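You operate a simulated robot arm through the tools that you are given. There is no shell and no other tool. Be economical: measure what you need, move in short steps, check, and stop when the job is done.

The job below is to be done with a simulated two-armed robot. You get a single attempt, and the scene is never put back.

## Task
Put the green-banded carton on the middle board of the narrow rack. Pick up the test tile that says "Yastorin" from the belt past the gate with one hand, pass it to the other hand and put it on the flat top of the console. Turn the sensor knob to on. Put the clay block marked "buff" from the belt past the gate on the low top of the dryer cabinet and the clay block marked "fine" on the belt at the end stop. Put the saucer from the top of the narrow rack on the low top of the dryer cabinet. Put one of the tall props from the low top of the dryer cabinet on the left half of the lower roller shelf. Lift the cream lid open. Any order will do. Set down upright: green-banded carton, clay block.

Only the result counts: the job must be done as asked and must still hold three seconds after the hand-in. Knocking over, shifting, dropping, spilling or breaking anything else fails it. A push-on lid holds only when it is set on centred and level and pressed home; a screw cap is set on level and turned clockwise until tight.

## Robot
Two 7-joint arms with three-finger grippers on one trunk, on a base that drives. Base frame: it is fixed to the floor where the robot stands at the start and does not move with it; the origin is under the middle of the robot, x ahead of it, y to its left, z up. Units: mm, degrees, N and s.
The left shoulder is at the start at [56, 154, 953], the right one opposite. With the tool pointing down near the work surface each hand reaches from about 240 to 640 mm from the robot's upright axis, wherever it stands, measured 20 degrees to its own side. Places, roughly: belt at the end stop [-2400, -1000, 800]; clay block [-1750, -1000, 750]; cream lid [-6700, 700, 1000]; flat top of the console (149x14 cm) [-3220, -2800, 1100]; green-banded carton [500, 250, 750]; left half of the lower roller shelf [-2300, -6200, 300]; low top of the dryer cabinet [-800, -5200, 1000]; middle board of the narrow rack [-1000, -3100, 500]; saucer (15x15x4 cm) [-600, -3200, 800]; sensor knob [-2100, -700, 600]; tall prop (5x5x11 cm) [-700, -5200, 1100]; test tile [-2250, -1000, 750]. Payload 2.69 kg a hand.
The TCP of each hand is the grasp point between the finger pads, 29 mm short of the fingertips. In the tool frame z runs along the fingers and y along their closing line. Largest opening 120 mm; the body of the gripper starts 78 mm behind the TCP.
Orientation is told as [roll, pitch, yaw] about the base's x, y, z axes, in that order, counted from this pose: with the fingers straight down and closing along the base's y, the tool's x points along the base's -x, its y along +y and its z along -z.

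## Interface
- The arms move only by the tool jog_arm. It takes "left_commands", "right_commands" or both (then of equal length, played together; a hand with none holds still); each is a list of rows, each a list of 7 numbers: the opening, from 0 (shut) to 1 (fully open), then the shift along the tool's x, y, z in mm, then the turn, a rotation vector about the tool's x, y, z in degrees. In form: [[grip, x, y, z, wx, wy, wz], ...]. A call has 1 to 20 rows; each row is the pose to reach, as a shift and turn from the pose commanded when the call began, along the tool's axes at that moment. Rows are played at 5 a second. More than 50 mm and 8.6 degrees between two rows, or a gripper value outside its range, and nothing of the call is played. A pose out of reach is approached as far as the arm can. The call stops where the force on the tool passes 40 N (or 10 N more than at its start, if that is more) or the arm is blocked; 0.2 s more then pass. The fingers move at their own pace and stop on an object; they squeeze with about 37 N. The grip force told is the motor's: it shows also when the fingers shut on nothing. Time passes only in rows, and 0.2 s behind the last, so rows that repeat a pose let the fingers close. It gives the time, the measured TCP pose, the force on the tool (base axes), the opening and the grip force at its end, in the units of the frame above (readings bear some noise), with the torque about the TCP (base axes, N m) and any sound that the robot's microphone picked up.
- Cameras (640 x 400 px; columns grow to the right, rows downward): "scene" is now at [157.1, 55.3, 1113]; the picture's right is [0.46, -0.89, 0.00], its down [-0.33, -0.17, -0.93] and it looks along [0.82, 0.42, -0.37] (base axes); focal length 247 px, centre (320, 200). "left" rides on the left gripper at [63, 0, -104] in its tool frame; the picture's right is [0.00, 1.00, 0.00], its down [-0.83, 0.00, -0.56] and it looks along [-0.56, 0.00, 0.83] (tool axes); focal length 275 px, centre (320, 200). "right" rides on the right gripper at [63, 0, -104] in its tool frame; the picture's right is [0.00, 1.00, 0.00], its down [-0.83, 0.00, -0.56] and it looks along [-0.56, 0.00, 0.83] (tool axes); focal length 275 px, centre (320, 200). There is no depth. A picture from a camera that has moved, and an enlarged one, comes with that camera's place and axes in the base frame and with its lens. The place of the scene camera against the robot may be out by one fixed shift of up to 25 mm in any direction.
- camera(camera): a new picture of that camera. No time passes.
- slide_trunk(by): slides the trunk up (or, below 0, down) by that many mm; the arms and the scene camera ride with it, the base frame stays. It gives what a move gives, with no picture.
- drive_base(legs): drives the robot by 1 to 6 legs, each [ahead, left, turn to the left] in mm, mm and degrees, along the robot's own axes; the way and the turn of a leg run together, so that a leg with both is an arc; at most 1500 mm and 180 degrees a leg. The arms and the cameras ride along, it lands a little off, and it stops where it bumps. It gives what a move gives.
- pan_tilt(pan, tilt): turns the head with the scene camera to pan (to the left, within 80 degrees either way) and tilt (down, from -29 to 69), counted from straight ahead of the robot. It gives what a move gives.
- close_up(camera, box): a new picture of the part [left, top, right, bottom] of that camera's present view, enlarged. No time passes.
- finish_job(): hands the job in; it is judged then, once.

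Go step by step. Nothing tells you exact positions but the pictures and the camera data: compare them with the known pose of the tool, close in by small moves and look again before you grip or let go. The budget is 217 turns and 228 pictures, counting those below and the enlarged ones. Unless the task says otherwise, let go and move clear before handing in.

The tools are called after "Request:" as a command line: name --argument value ..., lists and objects as JSON in quotes. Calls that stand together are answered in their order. jog_arm: Moves the arms, as the interface text tells. Its arguments: {"type":"object","properties":{"left_commands":{"type":"array","items":{"type":"array","items":{"type":"number"}}},"right_commands":{"type":"array","items":{"type":"array","items":{"type":"number"}}}},"required":[]} The other tools are called the same way: slide_trunk (by) slides the trunk up or down; drive_base (legs) drives the base; pan_tilt (pan, tilt) turns the head that bears the scene camera; camera (camera) takes a picture; close_up (camera, box) takes an enlarged picture of a part of a camera's view; finish_job () hands the job in.

At the start:

```text
clock: 0.0
left_tool_pos: [388.6, 389.5, 1008.9]
left_ee_rot: [-0.1, 0.0, 0.0]
left_contact_force: [-0.6, 0.9, -0.5]
left_torque: [0.01, 0.0, -0.02]
left_opening: 119.9
left_finger_force: 0.1
right_tool_pos: [403.7, -22.7, 1021.6]
right_ee_rot: [0.0, -0.1, 0.1]
right_contact_force: [0.1, -0.1, 0.3]
right_torque: [0.01, 0.0, 0.03]
right_opening: 119.8
right_finger_force: 0.1
trunk travel left (down, up): [-325.0, 113.0]
robot x, y, heading: [2.4, -0.8, 0.1]
head pan, tilt: [27.2, 22.0]
```

scene: 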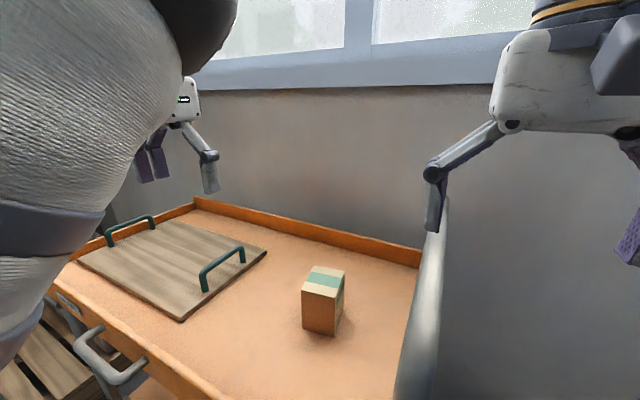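
right: 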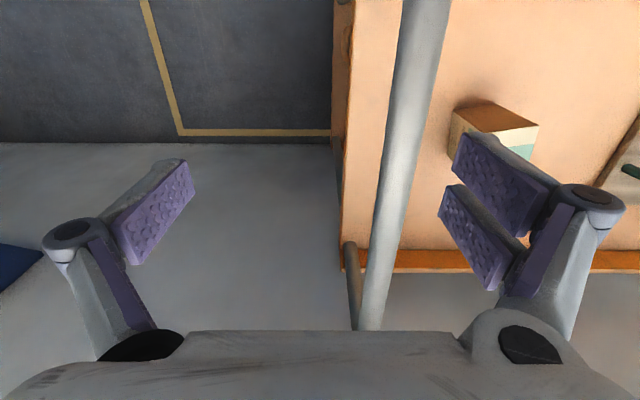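
left: 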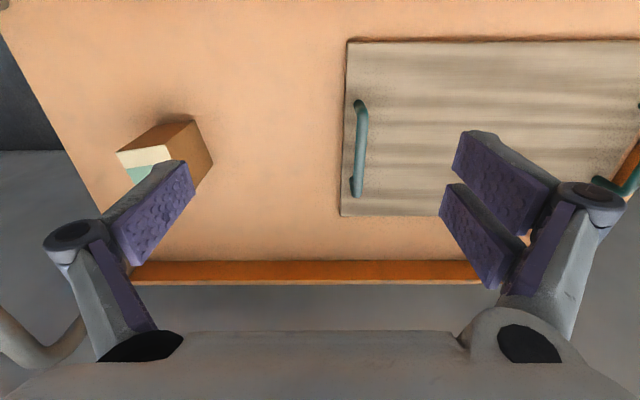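

I see the carton standing on an orange-topped tray table in front of me. I take enlarged pictures to fix its place before moving a hand to it.

Request:
close_up --camera "scene" --box '[260, 230, 420, 350]'

Request:
close_up --camera "left" --box '[80, 90, 280, 215]'

Request:
close_up --camera "right" --box '[400, 70, 600, 195]'

```text
3.33 times, centred on (340, 290) of scene
camera zoom: at [157.1, 55.3, 1113.0], right [0.46, -0.89, 0.0], down [-0.33, -0.17, -0.93], along [0.82, 0.42, -0.37], focal length 823 px, centre (253, -100)
```

zoom: 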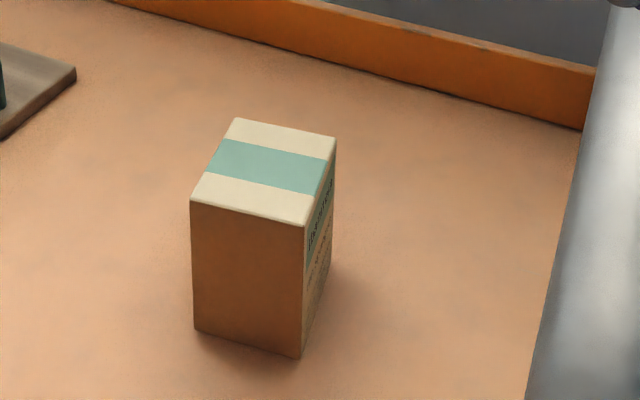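

```text
3.20 times, centred on (180, 152) of left
camera zoom: at [325.3, 390.4, 1114.0], right [0.0, 1.0, 0.0], down [0.83, 0.0, 0.56], along [0.56, 0.0, -0.83], focal length 881 px, centre (768, 352)
```

zoom: 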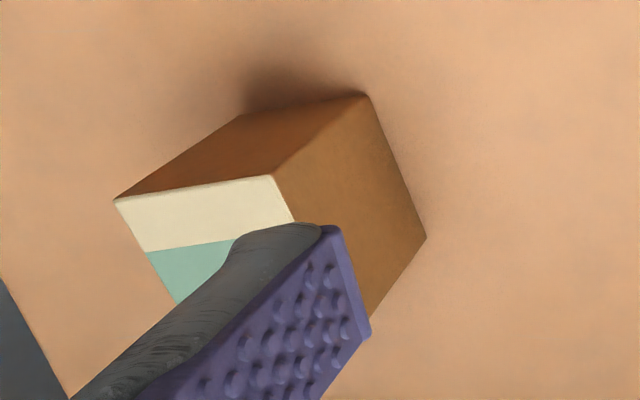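

```text
3.20 times, centred on (500, 132) of right
camera zoom: at [341.5, -24.1, 1125.5], right [0.0, 1.0, 0.0], down [0.83, 0.0, 0.56], along [0.56, 0.0, -0.83], focal length 881 px, centre (-256, 416)
```

zoom: 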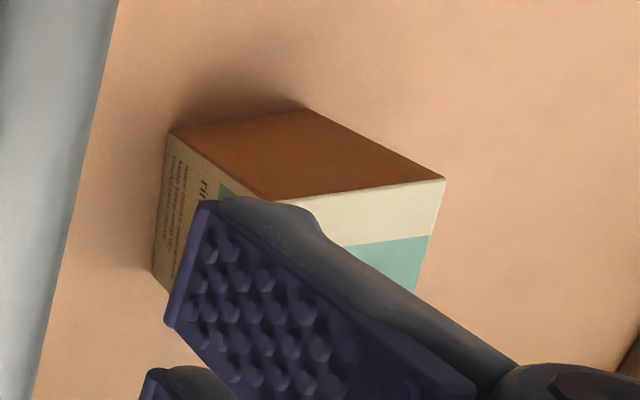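

The carton triangulates to a centre of about (481, 194), standing on z=742, 84 mm high and turned about 8°. I tilt the left hand forward and bring it near.

Request:
jog_arm --left_commands '[[1, 2, -17, 13, 0, -7.5, 0], [1, 5, -35, 27, 0, -15, 0], [1, 7, -52, 41, 0, -22.5, 0], [1, 10, -70, 54, 0, -30, 0], [1, 12, -87, 68, 0, -37.5, 0], [1, 14, -105, 82, 0, -45, 0], [1, 17, -122, 95, 0, -52.5, 0], [1, 19, -140, 109, 0, -60, 0]]'

```text
clock: 1.8
left_tool_pos: [436.0, 340.3, 884.7]
left_ee_rot: [0.1, -60.1, -0.1]
left_contact_force: [0.4, 0.5, 0.0]
left_torque: [0.02, -0.03, 0.03]
left_opening: 119.9
left_finger_force: 0.0
left hand out of reach, approached as far as the arm can: row 2, 3, 4, 5, 6, 7, 8
right_tool_pos: [405.5, -24.1, 1020.2]
right_ee_rot: [0.0, -0.2, 0.0]
right_contact_force: [0.3, 0.8, 0.8]
right_torque: [-0.02, -0.01, -0.03]
right_opening: 120.1
right_finger_force: 0.0
trunk travel left (down, up): [-325.0, 113.0]
robot x, y, heading: [1.6, 2.1, -0.0]
head pan, tilt: [27.2, 22.0]
```

The tilted hand needs more room, so I back the base off by 140 mm and look again.

Request:
drive_base --legs '[[-140, 0, 0]]'

Request:
camera --camera "left"

Request:
camera --camera "scene"

```text
clock: 3.1
left_tool_pos: [296.2, 339.0, 885.0]
left_ee_rot: [0.0, -60.1, -0.3]
left_contact_force: [-0.2, 0.3, 0.5]
left_torque: [-0.04, 0.01, 0.04]
left_opening: 120.1
left_finger_force: 0.1
right_tool_pos: [264.6, -25.0, 1022.3]
right_ee_rot: [0.1, -0.2, -0.2]
right_contact_force: [-0.1, 0.4, 1.2]
right_torque: [0.0, -0.04, -0.01]
right_opening: 120.0
right_finger_force: 0.1
trunk travel left (down, up): [-325.0, 113.0]
robot x, y, heading: [-142.3, -0.5, 0.0]
head pan, tilt: [27.2, 22.0]
```

```text
221 pictures are left
camera left: at [175.2, 341.0, 883.0], right [0.01, 1.0, 0.0], down [-0.07, 0.0, 1.0], along [1.0, -0.01, 0.07], focal length 275 px, centre (320, 200)
```

left: 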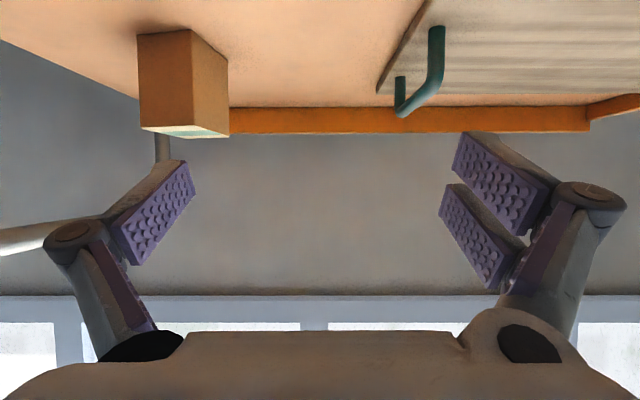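

```text
220 pictures are left
camera scene: at [15.6, 54.9, 1113.1], right [0.45, -0.89, 0.0], down [-0.33, -0.17, -0.93], along [0.83, 0.42, -0.37], focal length 247 px, centre (320, 200)
```

scene: 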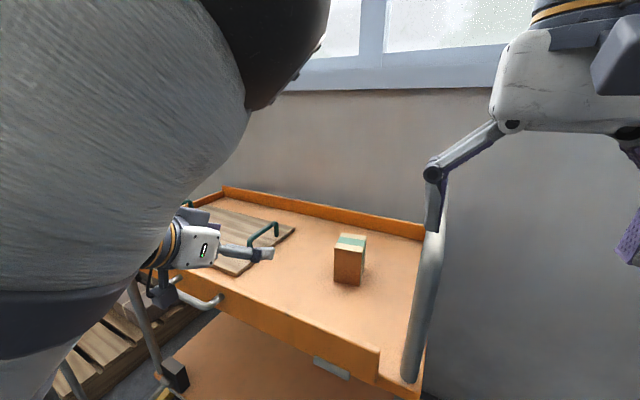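

Request:
jog_arm --left_commands '[[1, -3, -40, 25, -1.7, 0, -1], [1, -5.5, -79, 50, -3.5, 0, -2], [1, -8, -118, 75, -5.2, 0, -3], [1, -11, -158, 99, -6.9, 0, -4], [1, -11, -158, 99, -6.9, 0, -4]]'

Request:
camera --camera "left"

Request:
camera --camera "scene"

```text
clock: 4.3
left_tool_pos: [424.1, 256.9, 830.3]
left_ee_rot: [-0.5, -59.7, 7.8]
left_contact_force: [-0.3, 0.1, 0.6]
left_torque: [0.01, 0.0, 0.02]
left_opening: 120.0
left_finger_force: 0.0
left hand out of reach, approached as far as the arm can: row 1, 2, 3, 4, 5
right_tool_pos: [263.1, -24.7, 1022.2]
right_ee_rot: [-0.1, -0.1, -0.2]
right_contact_force: [0.1, 0.3, 0.8]
right_torque: [0.0, 0.01, 0.02]
right_opening: 119.9
right_finger_force: 0.1
trunk travel left (down, up): [-325.0, 113.0]
robot x, y, heading: [-140.9, -0.8, -0.4]
head pan, tilt: [27.2, 22.0]
```

```text
219 pictures are left
camera left: at [303.4, 242.5, 828.9], right [-0.13, 0.99, 0.0], down [-0.06, -0.01, 1.0], along [0.99, 0.13, 0.06], focal length 275 px, centre (320, 200)
```

left: 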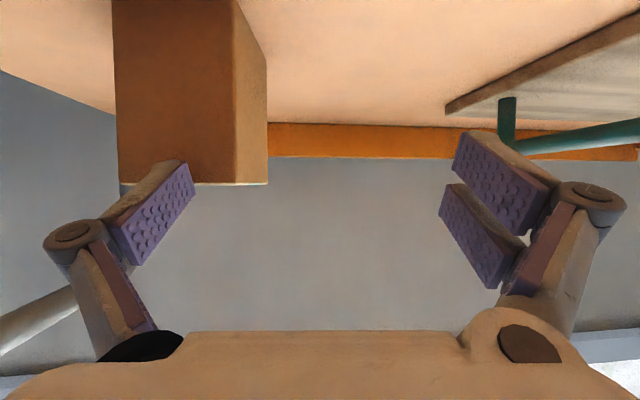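

```text
218 pictures are left
camera scene: at [16.2, 54.9, 1113.0], right [0.45, -0.89, 0.0], down [-0.33, -0.17, -0.93], along [0.83, 0.42, -0.37], focal length 247 px, centre (320, 200)
```

scene: 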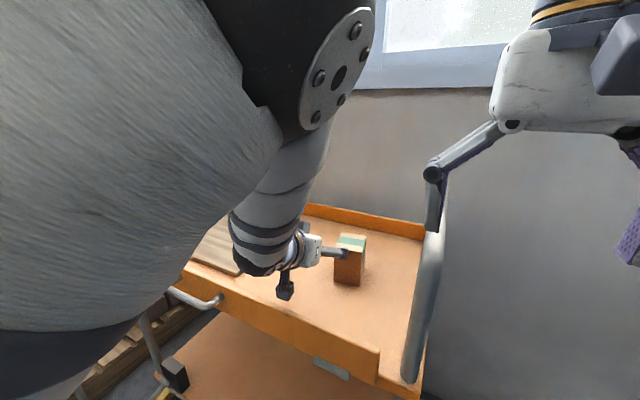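

The arm is still cramped, so I back off another 130 mm and then close in with the hand.

Request:
drive_base --legs '[[-130, 0, 0]]'

```text
clock: 5.6
left_tool_pos: [292.0, 258.0, 830.9]
left_ee_rot: [-0.4, -59.7, 7.8]
left_contact_force: [-0.5, -0.8, -0.1]
left_torque: [0.03, -0.01, -0.03]
left_opening: 120.0
left_finger_force: 0.1
right_tool_pos: [134.1, -23.2, 1020.6]
right_ee_rot: [0.0, -0.1, -0.2]
right_contact_force: [-0.9, 0.1, -0.1]
right_torque: [0.0, -0.05, 0.0]
right_opening: 120.0
right_finger_force: 0.1
trunk travel left (down, up): [-325.0, 113.0]
robot x, y, heading: [-269.9, -1.0, -0.2]
head pan, tilt: [27.2, 22.0]
```

Request:
jog_arm --left_commands '[[1, -18, -30, 22, 0, 0, 0], [1, -36, -60, 43, 0, 0, 0], [1, -54, -89, 65, 0, 0, 0], [1, -54, -89, 65, 0, 0, 0]]'

Request:
camera --camera "left"

```text
clock: 6.6
left_tool_pos: [394.5, 195.7, 852.6]
left_ee_rot: [-0.9, -59.3, 7.8]
left_contact_force: [-0.2, -0.3, 0.0]
left_torque: [-0.01, -0.01, -0.01]
left_opening: 120.4
left_finger_force: 0.0
left hand out of reach, approached as far as the arm can: row 1, 2, 3, 4
right_tool_pos: [136.6, -25.1, 1020.4]
right_ee_rot: [0.0, -0.1, -0.2]
right_contact_force: [-0.6, 0.9, 0.3]
right_torque: [0.02, -0.02, -0.01]
right_opening: 119.8
right_finger_force: 0.2
trunk travel left (down, up): [-325.0, 113.0]
robot x, y, heading: [-270.0, -2.1, -0.1]
head pan, tilt: [27.2, 22.0]
```

```text
217 pictures are left
camera left: at [273.6, 181.6, 853.0], right [-0.12, 0.99, 0.0], down [-0.05, 0.0, 1.0], along [0.99, 0.12, 0.05], focal length 275 px, centre (320, 200)
```

left: 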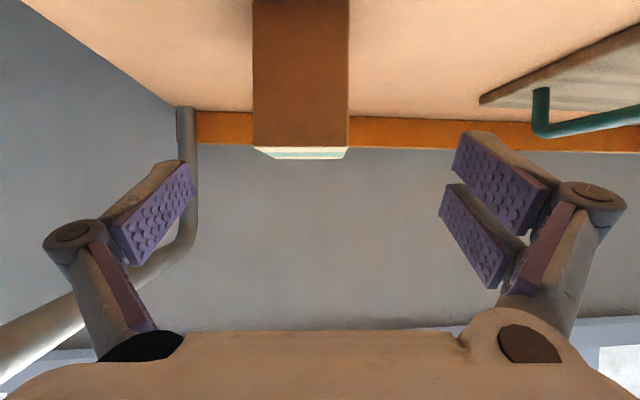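

Request:
jog_arm --left_commands '[[1, 18, -1, 10, 0, 0, 0], [1, 36, -1, 20, 0, 0, 0], [1, 54, -2, 31, 0, 0, 0], [1, 54, -2, 31, 0, 0, 0]]'

Request:
camera --camera "left"

```text
clock: 7.5
left_tool_pos: [409.0, 214.8, 815.8]
left_ee_rot: [-1.4, -60.4, 7.9]
left_contact_force: [-11.2, -2.2, 26.8]
left_torque: [-0.85, 4.0, 0.04]
left_opening: 120.2
left_finger_force: 0.1
left hand out of reach, approached as far as the arm can: row 1, 2, 3, 4
right_tool_pos: [130.9, -25.6, 1023.2]
right_ee_rot: [-0.1, -0.3, -0.3]
right_contact_force: [0.4, -0.4, 0.2]
right_torque: [0.0, -0.01, 0.02]
right_opening: 120.0
right_finger_force: 0.0
trunk travel left (down, up): [-325.0, 113.0]
robot x, y, heading: [-270.3, 1.3, -0.4]
head pan, tilt: [27.2, 22.0]
stopped in row 4 (left hand): the force on the tool passed its limit at 44 N (the readings are from after the stop); the commanded pose is now the measured one
```

```text
216 pictures are left
camera left: at [289.1, 200.7, 813.0], right [-0.12, 0.99, -0.01], down [-0.07, 0.0, 1.0], along [0.99, 0.12, 0.07], focal length 275 px, centre (320, 200)
```

left: 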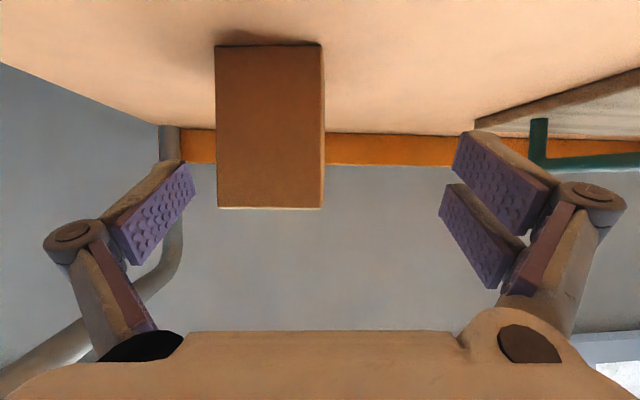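

The camera bracket touched the tray's near rim, so I lift off and make the grip steeper (45°).

Request:
jog_arm --left_commands '[[1, -26, 0, -15, 0, 0, 0], [1, -52, 0, -30, 0, 5, 0], [1, -60, 0, -36, 0, 10, 0], [1, -60, 0, -36, 0, 15, 0], [1, -60, 0, -36, 0, 15, 0]]'

Request:
drive_base --legs '[[30, 0, 0]]'

```text
clock: 8.7
left_tool_pos: [409.5, 215.2, 880.2]
left_ee_rot: [-0.8, -44.9, 7.5]
left_contact_force: [0.0, -0.8, 0.7]
left_torque: [0.01, -0.06, -0.01]
left_opening: 119.9
left_finger_force: 0.2
right_tool_pos: [133.2, -25.8, 1021.1]
right_ee_rot: [0.0, -0.1, -0.1]
right_contact_force: [-0.2, 0.4, -1.3]
right_torque: [0.03, 0.01, 0.0]
right_opening: 119.9
right_finger_force: 0.0
trunk travel left (down, up): [-325.0, 113.0]
robot x, y, heading: [-267.6, 1.7, -0.3]
head pan, tilt: [27.2, 22.0]
```

```text
clock: 9.5
left_tool_pos: [440.5, 213.6, 878.7]
left_ee_rot: [-0.9, -44.9, 7.5]
left_contact_force: [0.6, -0.2, -0.2]
left_torque: [-0.05, -0.01, -0.01]
left_opening: 119.9
left_finger_force: 0.2
right_tool_pos: [164.2, -24.8, 1020.7]
right_ee_rot: [0.0, 0.0, -0.2]
right_contact_force: [-0.1, 0.2, -0.8]
right_torque: [0.0, 0.03, -0.03]
right_opening: 119.9
right_finger_force: 0.1
trunk travel left (down, up): [-325.0, 113.0]
robot x, y, heading: [-242.4, 1.1, -0.1]
head pan, tilt: [27.2, 22.0]
```

Request:
jog_arm --left_commands '[[1, 17, -12, 4, 0, 0, 0], [1, 34.5, -24.4, 8, 0, 0, 0], [1, 34.5, -24.4, 8, 0, 0, 0]]'

Request:
camera --camera "left"

```text
clock: 10.3
left_tool_pos: [424.9, 189.9, 851.3]
left_ee_rot: [-0.9, -44.9, 7.4]
left_contact_force: [0.3, 0.9, -0.5]
left_torque: [0.01, -0.03, -0.04]
left_opening: 120.0
left_finger_force: 0.1
right_tool_pos: [164.0, -24.4, 1021.7]
right_ee_rot: [0.1, -0.1, 0.0]
right_contact_force: [0.2, -0.3, 0.5]
right_torque: [0.02, 0.04, 0.0]
right_opening: 120.2
right_finger_force: 0.1
trunk travel left (down, up): [-325.0, 113.0]
robot x, y, heading: [-238.7, 0.7, -0.3]
head pan, tilt: [27.2, 22.0]
```

```text
215 pictures are left
camera left: at [305.9, 176.4, 879.4], right [-0.12, 0.99, -0.01], down [0.19, 0.03, 0.98], along [0.97, 0.11, -0.2], focal length 275 px, centre (320, 200)
```

left: 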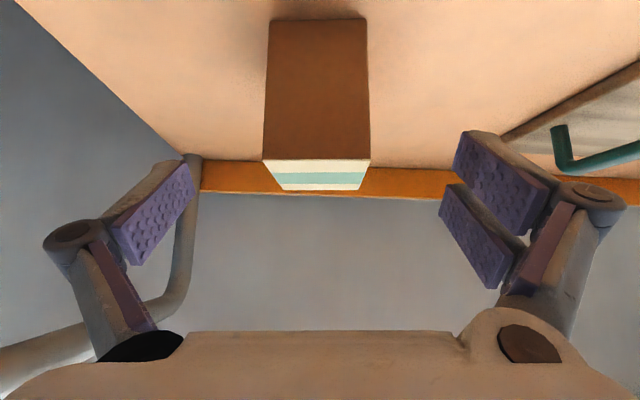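

Centred well. I go forward along the fingers and close.

Request:
jog_arm --left_commands '[[1, 0, 0, 27, 0, 0, 0], [1, 0, 0, 54, 0, 0, 0], [1, 0, 0, 80, 0, 0, 0], [0.3, 0, 0, 80, 0, 0, 0], [0.3, 0, 0, 80, 0, 0, 0], [0.3, 0, 0, 80, 0, 0, 0], [0.3, 0, 0, 80, 0, 0, 0]]'

Request:
camera --camera "left"

```text
clock: 11.9
left_tool_pos: [478.4, 196.2, 795.9]
left_ee_rot: [-1.0, -45.0, 7.5]
left_contact_force: [-0.6, -0.3, 2.8]
left_torque: [0.17, -0.11, 0.05]
left_opening: 59.6
left_finger_force: 37.2
right_tool_pos: [164.0, -24.3, 1021.3]
right_ee_rot: [0.0, -0.2, -0.2]
right_contact_force: [0.3, 0.0, 0.7]
right_torque: [-0.02, 0.03, -0.02]
right_opening: 120.0
right_finger_force: 0.0
trunk travel left (down, up): [-325.0, 113.0]
robot x, y, heading: [-239.6, 1.3, -0.2]
head pan, tilt: [27.2, 22.0]
```

```text
214 pictures are left
camera left: at [361.6, 182.9, 826.0], right [-0.12, 0.99, -0.01], down [0.19, 0.03, 0.98], along [0.97, 0.11, -0.2], focal length 275 px, centre (320, 200)
```

left: 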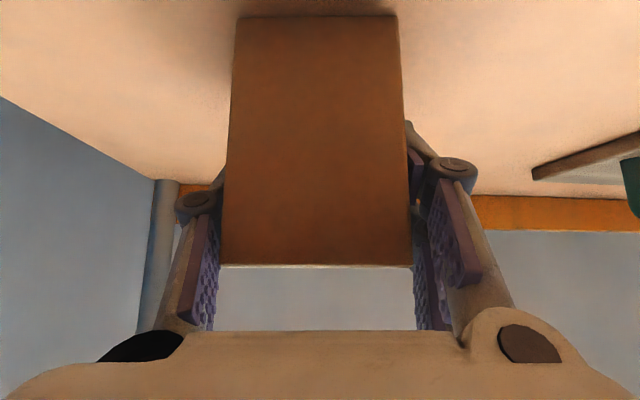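

Gripped. I lift it, and look to the right with the head to plan the drive.

Request:
jog_arm --left_commands '[[0.3, -30, 0, -30, 0, 0, 0], [0.3, -60, 0, -60, 0, 0, 0], [0.3, -90, 0, -90, 0, 0, 0], [0.3, -90, 0, -90, 0, 0, 0]]'

Request:
pan_tilt --pan -80 --tilt 15

Request:
camera --camera "scene"

Request:
pan_tilt --pan 80 --tilt 15

Request:
camera --camera "scene"

```text
clock: 12.9
left_tool_pos: [482.1, 197.7, 924.6]
left_ee_rot: [-0.9, -44.9, 7.5]
left_contact_force: [1.0, -0.1, -0.1]
left_torque: [0.01, 0.0, 0.02]
left_opening: 36.1
left_finger_force: 0.2
right_tool_pos: [164.5, -25.2, 1020.8]
right_ee_rot: [0.1, -0.2, -0.1]
right_contact_force: [1.2, 0.0, 0.0]
right_torque: [0.0, -0.01, 0.0]
right_opening: 120.1
right_finger_force: 0.0
trunk travel left (down, up): [-325.0, 113.0]
robot x, y, heading: [-238.6, -2.2, 0.0]
head pan, tilt: [27.2, 22.0]
```

```text
clock: 14.8
left_tool_pos: [483.0, 195.7, 923.3]
left_ee_rot: [-0.9, -44.9, 7.5]
left_contact_force: [-0.1, -0.6, -0.4]
left_torque: [0.03, 0.03, 0.01]
left_opening: 35.9
left_finger_force: 0.0
right_tool_pos: [163.9, -23.9, 1021.1]
right_ee_rot: [0.0, 0.0, -0.1]
right_contact_force: [0.0, 0.7, -0.3]
right_torque: [0.0, -0.01, 0.02]
right_opening: 120.2
right_finger_force: 0.1
trunk travel left (down, up): [-325.0, 113.0]
robot x, y, heading: [-239.3, -1.7, -0.3]
head pan, tilt: [-80.0, 15.0]
```

```text
213 pictures are left
camera scene: at [-150.4, -78.8, 1124.4], right [-0.99, -0.17, 0.0], down [-0.04, 0.26, -0.97], along [0.16, -0.95, -0.26], focal length 247 px, centre (320, 200)
```

scene: 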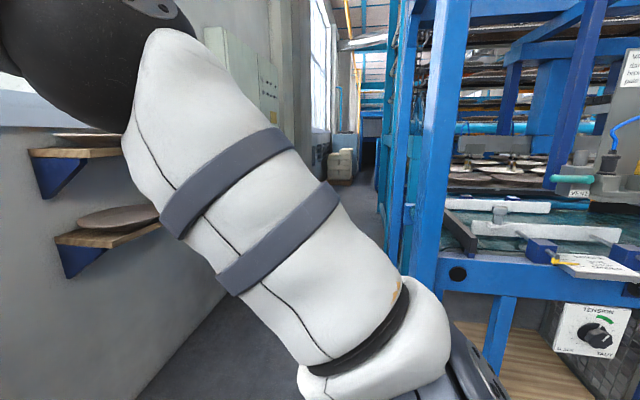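

```text
clock: 17.2
left_tool_pos: [482.8, 196.9, 924.1]
left_ee_rot: [-0.8, -44.9, 7.6]
left_contact_force: [0.5, 0.4, 0.9]
left_torque: [-0.01, -0.02, 0.02]
left_opening: 35.8
left_finger_force: 0.1
right_tool_pos: [164.4, -24.0, 1022.0]
right_ee_rot: [0.1, -0.1, -0.2]
right_contact_force: [0.0, -0.2, 0.2]
right_torque: [0.01, 0.01, -0.02]
right_opening: 120.2
right_finger_force: 0.1
trunk travel left (down, up): [-325.0, 113.0]
robot x, y, heading: [-243.6, -3.0, -0.3]
head pan, tilt: [80.0, 15.0]
```

```text
212 pictures are left
camera scene: at [-149.7, 105.1, 1124.4], right [0.98, -0.18, 0.0], down [-0.05, -0.25, -0.97], along [0.17, 0.95, -0.26], focal length 247 px, centre (320, 200)
```

scene: 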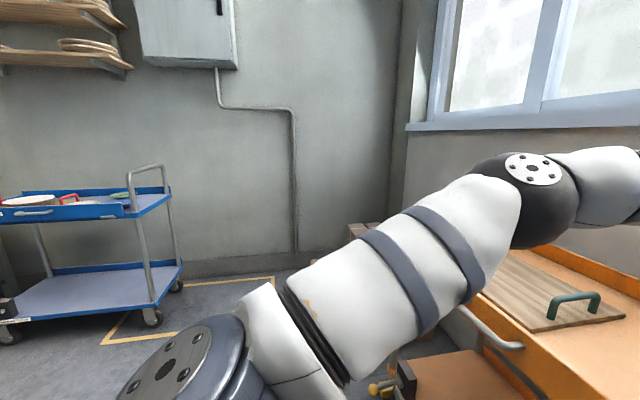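

The fingers closed past the carton, so it slipped out. I look for where it is now.

Request:
camera --camera "left"

Request:
pan_tilt --pan 20 --tilt 22

Request:
camera --camera "scene"

```text
211 pictures are left
camera left: at [366.0, 184.2, 953.2], right [-0.12, 0.99, -0.01], down [0.19, 0.03, 0.98], along [0.97, 0.11, -0.2], focal length 275 px, centre (320, 200)
```

left: 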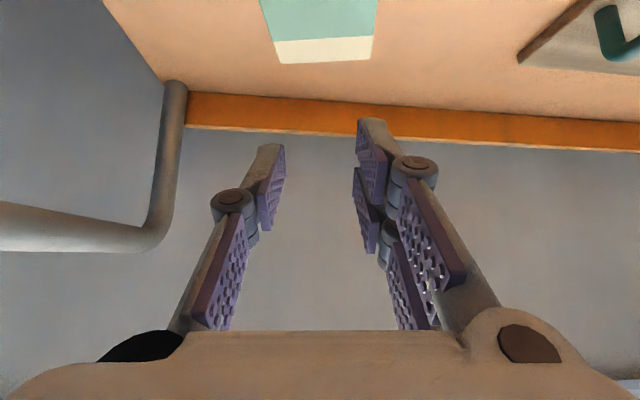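

```text
clock: 18.6
left_tool_pos: [484.7, 196.7, 923.4]
left_ee_rot: [-0.9, -44.9, 7.5]
left_contact_force: [1.6, 0.2, -0.9]
left_torque: [0.01, 0.0, 0.0]
left_opening: 36.0
left_finger_force: 0.0
right_tool_pos: [164.0, -24.3, 1022.3]
right_ee_rot: [0.0, -0.2, -0.2]
right_contact_force: [-0.6, 0.6, 0.0]
right_torque: [-0.01, 0.0, 0.0]
right_opening: 119.9
right_finger_force: 0.0
trunk travel left (down, up): [-325.0, 113.0]
robot x, y, heading: [-241.8, 0.1, -0.3]
head pan, tilt: [20.0, 22.0]
```

```text
210 pictures are left
camera scene: at [-79.0, 44.7, 1113.0], right [0.34, -0.94, 0.0], down [-0.35, -0.13, -0.93], along [0.87, 0.31, -0.37], focal length 247 px, centre (320, 200)
```

scene: 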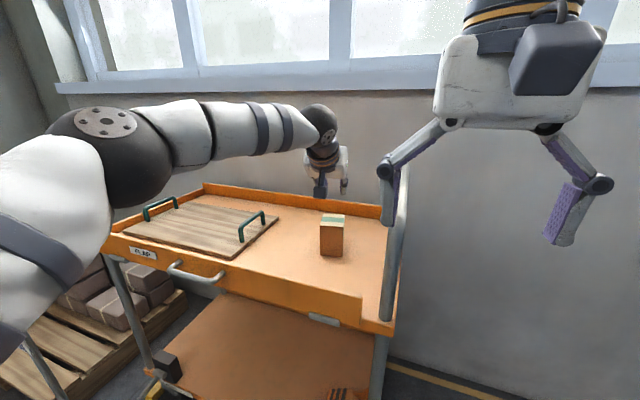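

The carton stands upright still. I go back, regrip deeper with full closing, and lift slowly.

Request:
jog_arm --left_commands '[[1, 31, 0, 3, 0, 0, 0], [1, 62, 0, 6, 0, 0, 0], [1, 94, 0, 9, 0, 0, 0], [1, 94, 0, 9, 0, 0, 0]]'

Request:
camera --camera "left"

```text
clock: 19.6
left_tool_pos: [419.7, 186.2, 846.8]
left_ee_rot: [-1.1, -45.0, 7.5]
left_contact_force: [0.2, 0.1, 0.5]
left_torque: [0.02, 0.02, 0.01]
left_opening: 120.0
left_finger_force: 0.0
right_tool_pos: [164.2, -24.5, 1021.8]
right_ee_rot: [0.1, -0.1, -0.2]
right_contact_force: [-0.2, 0.0, 0.7]
right_torque: [-0.05, -0.04, 0.01]
right_opening: 119.8
right_finger_force: 0.0
trunk travel left (down, up): [-325.0, 113.0]
robot x, y, heading: [-236.8, 0.8, -0.3]
head pan, tilt: [20.0, 22.0]
```

```text
209 pictures are left
camera left: at [303.4, 173.5, 875.8], right [-0.12, 0.99, -0.01], down [0.19, 0.03, 0.98], along [0.97, 0.11, -0.2], focal length 275 px, centre (320, 200)
```

left: 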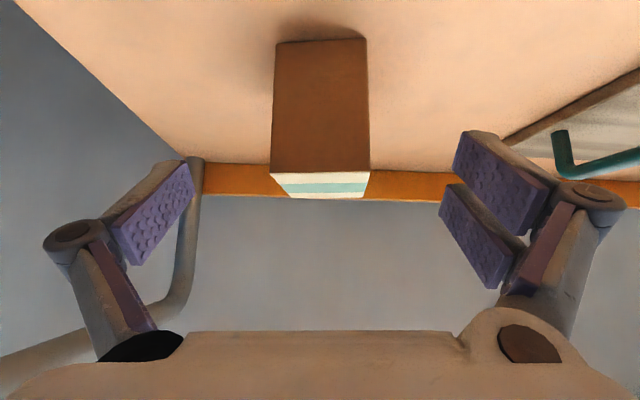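

Request:
jog_arm --left_commands '[[1, 0, 0, 31, 0, 0, 0], [1, 0, 0, 62, 0, 0, 0], [1, 0, 0, 92, 0, 0, 0], [0, 0, 0, 92, 0, 0, 0], [0, 0, 0, 92, 0, 0, 0], [0, 0, 0, 92, 0, 0, 0], [0, 0, 0, 92, 0, 0, 0], [0, -4, 0, 88, 0, 0, 0], [0, -8, 0, 84, 0, 0, 0], [0, -12, 0, 80, 0, 0, 0], [0, -16, 0, 76, 0, 0, 0], [0, -16, 0, 76, 0, 0, 0]]'

Request:
camera --camera "left"

```text
clock: 22.1
left_tool_pos: [485.7, 194.7, 806.8]
left_ee_rot: [-0.9, -44.8, 7.6]
left_contact_force: [0.3, 0.1, -1.7]
left_torque: [-0.01, 0.04, 0.02]
left_opening: 59.2
left_finger_force: 36.5
right_tool_pos: [164.1, -24.7, 1022.4]
right_ee_rot: [0.0, 0.0, -0.2]
right_contact_force: [0.7, 0.6, -0.2]
right_torque: [-0.01, 0.03, 0.0]
right_opening: 119.9
right_finger_force: 0.1
trunk travel left (down, up): [-325.0, 113.0]
robot x, y, heading: [-241.2, 4.9, -0.4]
head pan, tilt: [20.0, 22.0]
```

```text
208 pictures are left
camera left: at [368.7, 182.1, 835.9], right [-0.12, 0.99, -0.01], down [0.19, 0.03, 0.98], along [0.97, 0.11, -0.2], focal length 275 px, centre (320, 200)
```

left: 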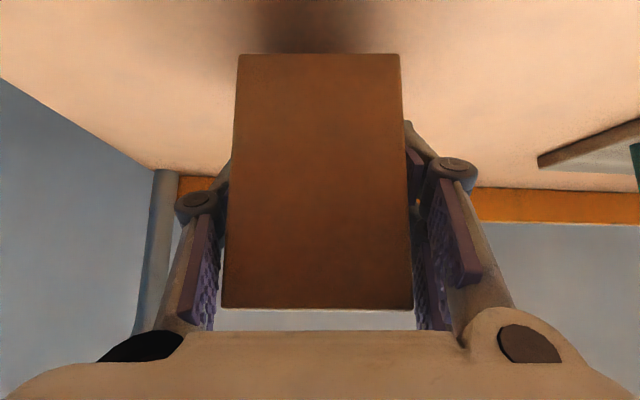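

It holds now. I lift further, gently, and check.

Request:
jog_arm --left_commands '[[0, -7, 0, -7, 0, 0, 0], [0, -14, 0, -14, 0, 0, 0], [0, -21, 0, -21, 0, 0, 0], [0, -28, 0, -28, 0, 0, 0], [0, -35, 0, -35, 0, 0, 0], [0, -42, 0, -42, 0, 0, 0], [0, -49, 0, -49, 0, 0, 0], [0, -56, 0, -56, 0, 0, 0], [0, -63, 0, -63, 0, 0, 0], [0, -70, 0, -70, 0, 0, 0], [0, -77, 0, -77, 0, 0, 0]]'

Request:
camera --camera "left"

```text
clock: 24.6
left_tool_pos: [484.0, 194.1, 914.6]
left_ee_rot: [-0.9, -44.9, 7.3]
left_contact_force: [-0.9, 0.8, -1.8]
left_torque: [-0.02, 0.0, 0.02]
left_opening: 59.4
left_finger_force: 36.8
right_tool_pos: [165.2, -25.1, 1021.4]
right_ee_rot: [0.0, -0.1, -0.1]
right_contact_force: [0.2, -0.6, 0.3]
right_torque: [-0.03, -0.01, -0.02]
right_opening: 120.0
right_finger_force: 0.1
trunk travel left (down, up): [-325.0, 113.0]
robot x, y, heading: [-241.0, 0.7, -0.2]
head pan, tilt: [20.0, 22.0]
```

```text
207 pictures are left
camera left: at [367.8, 182.1, 945.1], right [-0.12, 0.99, -0.01], down [0.19, 0.03, 0.98], along [0.97, 0.11, -0.2], focal length 275 px, centre (320, 200)
```

left: 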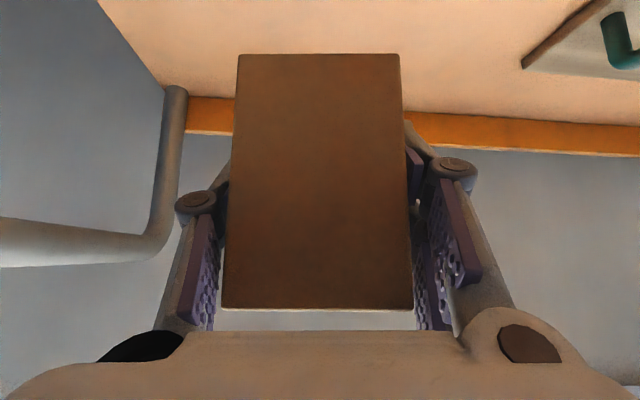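

Held firmly. I pull the hand in toward the body and look to the right for the way.

Request:
jog_arm --left_commands '[[0, 10, 3, -14, 0, 0, 0], [0, 20, 6, -28, 0, 0, 0], [0, 30, 9, -42, 0, 0, 0], [0, 40, 12, -56, 0, 0, 0], [0, 50, 15, -70, 0, 0, 0], [0, 60, 18, -84, 0, 0, 0], [0, 70, 21, -98, 0, 0, 0], [0, 80, 24, -112, 0, 0, 0], [0, 90, 27, -126, 0, 0, 0], [0, 100, 30, -140, 0, 0, 0]]'

Request:
pan_tilt --pan -55 --tilt 30

Request:
camera --camera "scene"

Request:
pan_tilt --pan -80 --tilt 45

Request:
camera --camera "scene"

```text
clock: 26.8
left_tool_pos: [312.8, 206.4, 940.8]
left_ee_rot: [-0.9, -44.9, 7.5]
left_contact_force: [-0.9, 0.6, -1.9]
left_torque: [-0.01, 0.01, -0.03]
left_opening: 59.5
left_finger_force: 36.8
right_tool_pos: [165.6, -24.8, 1022.8]
right_ee_rot: [0.0, -0.1, -0.2]
right_contact_force: [0.5, 0.5, -1.0]
right_torque: [-0.02, 0.04, 0.0]
right_opening: 120.2
right_finger_force: 0.1
trunk travel left (down, up): [-325.0, 113.0]
robot x, y, heading: [-240.0, 0.9, 0.0]
head pan, tilt: [20.0, 22.0]
```

```text
clock: 28.2
left_tool_pos: [314.1, 206.9, 940.8]
left_ee_rot: [-0.9, -45.0, 7.3]
left_contact_force: [0.2, 0.2, -1.4]
left_torque: [0.0, 0.01, 0.01]
left_opening: 59.3
left_finger_force: 36.4
right_tool_pos: [163.4, -24.3, 1021.6]
right_ee_rot: [0.0, -0.1, -0.2]
right_contact_force: [-0.4, -1.3, -0.5]
right_torque: [0.01, 0.01, -0.01]
right_opening: 120.2
right_finger_force: 0.1
trunk travel left (down, up): [-325.0, 113.0]
robot x, y, heading: [-242.3, 0.6, -0.2]
head pan, tilt: [-55.0, 30.0]
```

```text
206 pictures are left
camera scene: at [-114.6, -61.0, 1100.2], right [-0.82, -0.57, 0.0], down [-0.29, 0.41, -0.87], along [0.49, -0.71, -0.5], focal length 247 px, centre (320, 200)
```

scene: 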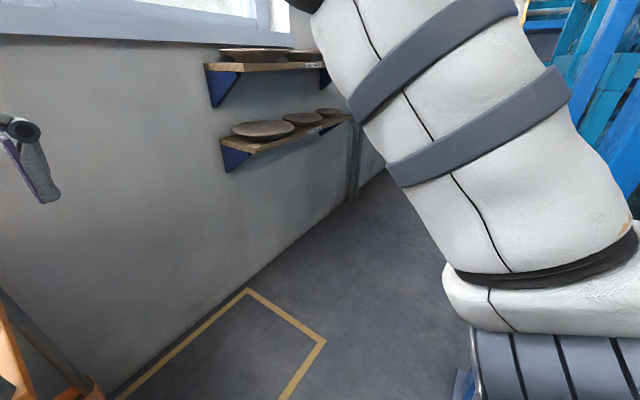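

```text
clock: 29.1
left_tool_pos: [314.2, 206.1, 941.2]
left_ee_rot: [-1.0, -44.9, 7.5]
left_contact_force: [0.7, -0.1, -1.8]
left_torque: [-0.02, -0.01, -0.02]
left_opening: 59.3
left_finger_force: 36.7
right_tool_pos: [163.8, -24.2, 1020.9]
right_ee_rot: [0.0, -0.1, -0.3]
right_contact_force: [-0.3, -0.4, -0.2]
right_torque: [0.01, 0.01, 0.0]
right_opening: 119.8
right_finger_force: 0.0
trunk travel left (down, up): [-325.0, 113.0]
robot x, y, heading: [-238.8, 1.1, -0.3]
head pan, tilt: [-80.0, 45.0]
```

```text
205 pictures are left
camera scene: at [-152.3, -66.9, 1077.6], right [-0.99, -0.17, 0.0], down [-0.12, 0.7, -0.71], along [0.12, -0.7, -0.71], focal length 247 px, centre (320, 200)
```

scene: 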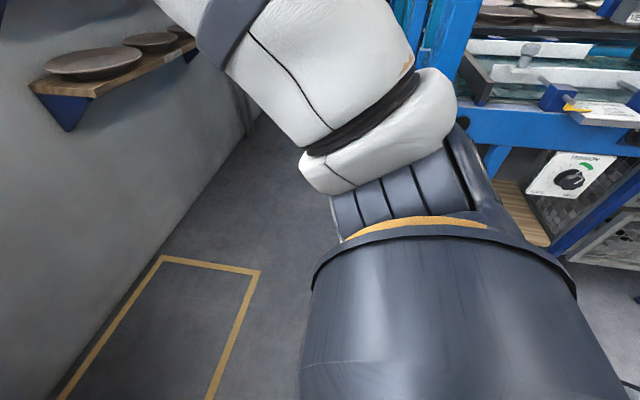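

The aisle to the right runs along −y between the machine end (x≈−420) and the wall (x≈760). I back off from the trolley, turn right, and go into the aisle.

Request:
drive_base --legs '[[-400, 0, 0], [0, 0, -90], [0, 400, 0], [400, 300, 0], [900, 90, 0]]'

Request:
pan_tilt --pan -25 --tilt 12

Request:
camera --camera "scene"

```text
clock: 45.6
left_tool_pos: [371.5, -1847.6, 941.4]
left_ee_rot: [-0.9, -44.8, -81.9]
left_contact_force: [0.4, -0.3, -1.4]
left_torque: [0.01, 0.0, 0.03]
left_opening: 59.3
left_finger_force: 37.4
right_tool_pos: [138.7, -1701.9, 1022.0]
right_ee_rot: [-0.1, -0.1, -89.6]
right_contact_force: [-1.1, -1.1, 0.4]
right_torque: [-0.01, 0.01, 0.0]
right_opening: 119.8
right_finger_force: 0.1
trunk travel left (down, up): [-325.0, 113.0]
robot x, y, heading: [160.9, -1294.4, -89.7]
head pan, tilt: [-80.0, 45.0]
```

```text
clock: 46.9
left_tool_pos: [370.7, -1848.0, 940.8]
left_ee_rot: [-0.9, -44.9, -81.9]
left_contact_force: [-0.9, 0.5, -1.8]
left_torque: [0.02, -0.01, 0.03]
left_opening: 59.4
left_finger_force: 37.6
right_tool_pos: [138.4, -1702.5, 1021.8]
right_ee_rot: [0.0, -0.1, -89.6]
right_contact_force: [0.1, -0.7, -0.2]
right_torque: [0.03, 0.03, -0.01]
right_opening: 120.3
right_finger_force: 0.0
trunk travel left (down, up): [-325.0, 113.0]
robot x, y, heading: [162.2, -1298.5, -89.6]
head pan, tilt: [-25.0, 12.0]
```

```text
204 pictures are left
camera scene: at [109.4, -1454.7, 1129.2], right [-0.91, 0.42, 0.0], down [0.09, 0.19, -0.98], along [-0.41, -0.89, -0.21], focal length 247 px, centre (320, 200)
```

scene: 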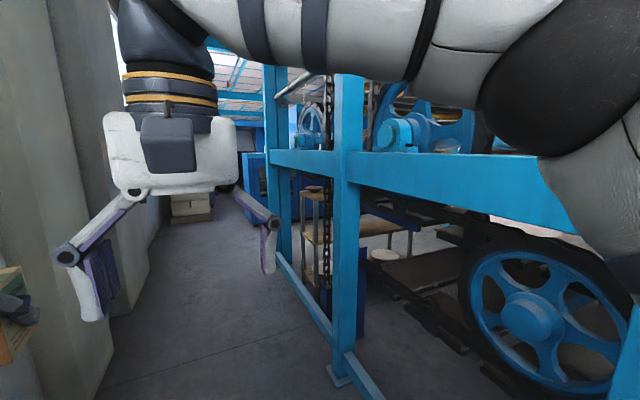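

The blue frame continues along the aisle; I drive further down it and look to the right for the rack.

Request:
drive_base --legs '[[1400, 0, 0]]'

Request:
pan_tilt --pan -65 --tilt 15

Request:
camera --camera "scene"

Request:
pan_tilt --pan -10 --tilt 12

Request:
camera --camera "scene"

```text
clock: 53.7
left_tool_pos: [380.2, -3215.4, 941.7]
left_ee_rot: [-0.9, -44.9, -82.0]
left_contact_force: [0.1, 0.1, -1.6]
left_torque: [0.01, 0.01, 0.01]
left_opening: 59.4
left_finger_force: 36.9
right_tool_pos: [146.4, -3068.0, 1021.5]
right_ee_rot: [0.0, -0.1, -89.7]
right_contact_force: [-0.3, 1.6, -0.2]
right_torque: [0.03, -0.01, 0.0]
right_opening: 120.0
right_finger_force: 0.0
trunk travel left (down, up): [-325.0, 113.0]
robot x, y, heading: [167.3, -2659.9, -89.9]
head pan, tilt: [-25.0, 12.0]
```

```text
clock: 54.8
left_tool_pos: [378.1, -3216.0, 941.5]
left_ee_rot: [-0.8, -44.9, -82.0]
left_contact_force: [-0.1, 0.4, -2.0]
left_torque: [-0.01, -0.02, 0.0]
left_opening: 59.4
left_finger_force: 36.9
right_tool_pos: [146.5, -3069.1, 1022.4]
right_ee_rot: [0.0, -0.2, -89.7]
right_contact_force: [0.2, 1.1, -0.1]
right_torque: [-0.04, -0.03, 0.01]
right_opening: 119.8
right_finger_force: 0.0
trunk travel left (down, up): [-325.0, 113.0]
robot x, y, heading: [169.6, -2660.8, -89.3]
head pan, tilt: [-65.0, 15.0]
```

```text
203 pictures are left
camera scene: at [72.0, -2776.9, 1124.4], right [-0.43, 0.9, 0.0], down [0.23, 0.11, -0.97], along [-0.87, -0.41, -0.26], focal length 247 px, centre (320, 200)
```

scene: 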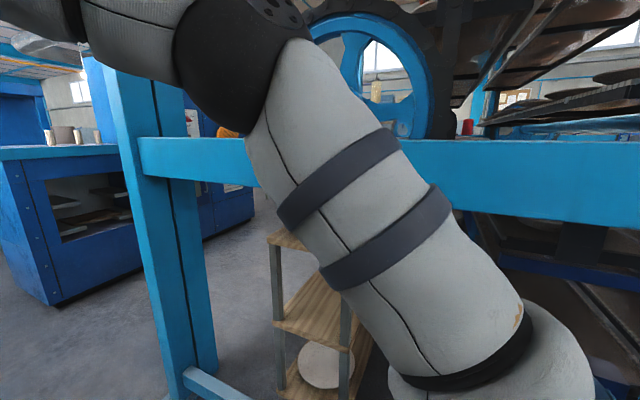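

```text
clock: 56.0
left_tool_pos: [379.2, -3215.7, 940.0]
left_ee_rot: [-0.9, -44.9, -82.2]
left_contact_force: [0.4, 0.6, -1.9]
left_torque: [0.01, -0.01, 0.0]
left_opening: 59.5
left_finger_force: 37.2
right_tool_pos: [145.5, -3068.4, 1020.4]
right_ee_rot: [-0.1, -0.1, -89.7]
right_contact_force: [0.9, 0.9, 0.3]
right_torque: [0.01, -0.02, -0.02]
right_opening: 120.0
right_finger_force: 0.1
trunk travel left (down, up): [-325.0, 113.0]
robot x, y, heading: [167.3, -2665.2, -89.7]
head pan, tilt: [-10.0, 12.0]
```

```text
202 pictures are left
camera scene: at [140.6, -2828.8, 1129.3], right [-0.99, 0.17, 0.0], down [0.04, 0.2, -0.98], along [-0.17, -0.96, -0.21], focal length 247 px, centre (320, 200)
```

scene: 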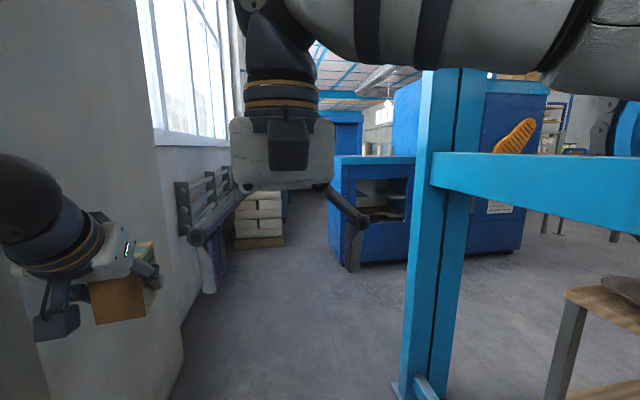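

The rack stands behind the blue frame, open toward −y past the frame's end at y≈−3750; the dryer cabinet lies beyond. I drive round the frame's end.

Request:
drive_base --legs '[[600, -70, 0], [1150, 0, 0], [0, 0, -90]]'

Request:
pan_tilt --pan 40 --tilt 15

Request:
camera --camera "scene"

Request:
pan_tilt --pan -40 --tilt 20

Request:
camera --camera "scene"

```text
clock: 68.9
left_tool_pos: [-463.7, -4614.8, 941.7]
left_ee_rot: [-1.0, -45.0, -174.1]
left_contact_force: [1.2, 0.1, -2.1]
left_torque: [0.04, -0.01, 0.0]
left_opening: 59.4
left_finger_force: 37.1
right_tool_pos: [-308.6, -4386.9, 1021.6]
right_ee_rot: [-0.1, -0.2, 178.1]
right_contact_force: [0.0, 0.2, -0.2]
right_torque: [0.05, -0.01, -0.02]
right_opening: 120.2
right_finger_force: 0.2
trunk travel left (down, up): [-325.0, 113.0]
robot x, y, heading: [96.3, -4424.9, 178.1]
head pan, tilt: [-10.0, 12.0]
```

```text
clock: 70.0
left_tool_pos: [-464.6, -4613.7, 941.3]
left_ee_rot: [-0.9, -44.9, -174.3]
left_contact_force: [-0.3, 0.1, -1.2]
left_torque: [0.0, 0.02, 0.02]
left_opening: 59.6
left_finger_force: 36.9
right_tool_pos: [-308.8, -4387.9, 1021.0]
right_ee_rot: [0.0, -0.1, 178.1]
right_contact_force: [1.1, 0.5, 0.6]
right_torque: [0.0, -0.02, -0.02]
right_opening: 119.9
right_finger_force: 0.1
trunk travel left (down, up): [-325.0, 113.0]
robot x, y, heading: [94.6, -4427.1, 178.0]
head pan, tilt: [40.0, 15.0]
```

```text
201 pictures are left
camera scene: at [-76.3, -4466.7, 1124.4], right [-0.62, 0.79, 0.0], down [0.2, 0.16, -0.97], along [-0.76, -0.59, -0.26], focal length 247 px, centre (320, 200)
```

scene: 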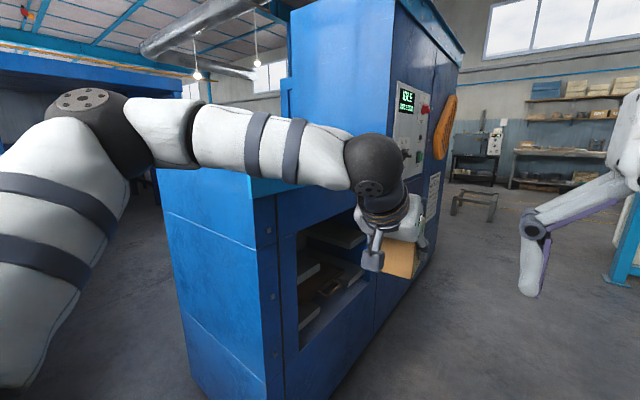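

```text
clock: 71.6
left_tool_pos: [-465.9, -4613.9, 941.3]
left_ee_rot: [-0.8, -44.9, -174.2]
left_contact_force: [-0.3, -0.2, -1.2]
left_torque: [0.02, 0.02, -0.01]
left_opening: 59.5
left_finger_force: 36.7
right_tool_pos: [-309.2, -4387.1, 1022.0]
right_ee_rot: [0.0, 0.0, 178.0]
right_contact_force: [0.0, -0.3, 0.0]
right_torque: [0.01, 0.01, -0.02]
right_opening: 120.1
right_finger_force: 0.1
trunk travel left (down, up): [-325.0, 113.0]
robot x, y, heading: [98.3, -4424.0, 178.1]
head pan, tilt: [-40.0, 20.0]
```

```text
200 pictures are left
camera scene: at [-72.0, -4347.0, 1116.3], right [0.67, 0.74, 0.0], down [0.25, -0.23, -0.94], along [-0.7, 0.63, -0.34], focal length 247 px, centre (320, 200)
```

scene: 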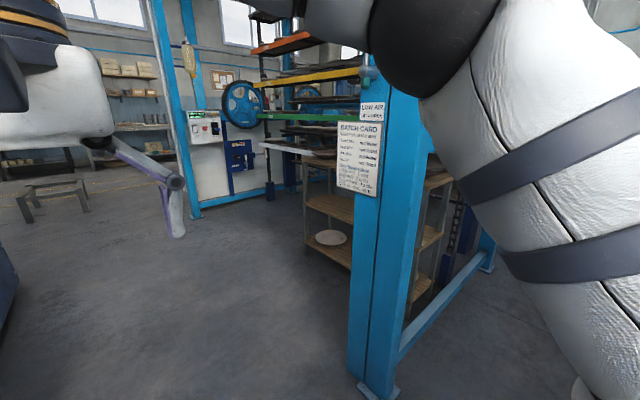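

I can see the rack behind the post, open toward me. I drive west in front of it, turn to face it, and look.

Request:
drive_base --legs '[[850, 0, 0], [0, 0, -88]]'

Request:
pan_tilt --pan 0 --tilt 20

Request:
camera --camera "scene"

```text
clock: 79.7
left_tool_pos: [-945.7, -3850.1, 941.2]
left_ee_rot: [-1.0, -45.0, 98.4]
left_contact_force: [0.1, -0.3, -1.9]
left_torque: [-0.03, 0.0, -0.01]
left_opening: 59.2
left_finger_force: 36.6
right_tool_pos: [-712.2, -3993.6, 1021.7]
right_ee_rot: [0.0, -0.1, 91.0]
right_contact_force: [0.8, 1.0, 0.4]
right_torque: [-0.01, 0.01, 0.03]
right_opening: 120.1
right_finger_force: 0.1
trunk travel left (down, up): [-325.0, 113.0]
robot x, y, heading: [-731.2, -4395.5, 90.6]
head pan, tilt: [-40.0, 20.0]
```

```text
clock: 80.8
left_tool_pos: [-946.8, -3848.9, 941.0]
left_ee_rot: [-0.9, -44.9, 98.5]
left_contact_force: [-0.3, -0.7, -0.8]
left_torque: [-0.01, -0.02, 0.0]
left_opening: 59.3
left_finger_force: 36.7
right_tool_pos: [-712.0, -3994.1, 1021.3]
right_ee_rot: [0.0, -0.3, 90.9]
right_contact_force: [0.4, 0.4, 0.3]
right_torque: [0.01, 0.0, 0.0]
right_opening: 120.0
right_finger_force: 0.0
trunk travel left (down, up): [-325.0, 113.0]
robot x, y, heading: [-730.9, -4398.1, 90.7]
head pan, tilt: [0.0, 20.0]
```

```text
199 pictures are left
camera scene: at [-744.3, -4206.8, 1116.3], right [1.0, 0.01, 0.0], down [0.0, -0.34, -0.94], along [-0.01, 0.94, -0.34], focal length 247 px, centre (320, 200)
```

scene: 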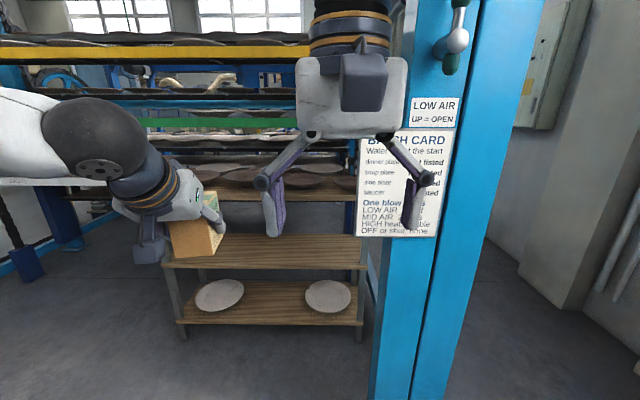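

The rack has three boards; the middle one (front edge y≈−3336, z≈500) is empty, and its top carries plates. I take a closer look at the top.

Request:
close_up --camera "scene" --box '[150, 140, 390, 290]'

```text
2.67 times, centred on (270, 215) of scene
camera zoom: at [-744.3, -4206.8, 1116.3], right [1.0, 0.01, 0.0], down [0.0, -0.34, -0.94], along [-0.01, 0.94, -0.34], focal length 659 px, centre (453, 160)
```

zoom: 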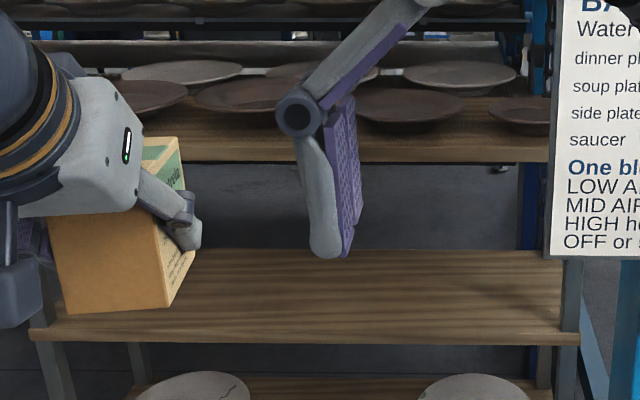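

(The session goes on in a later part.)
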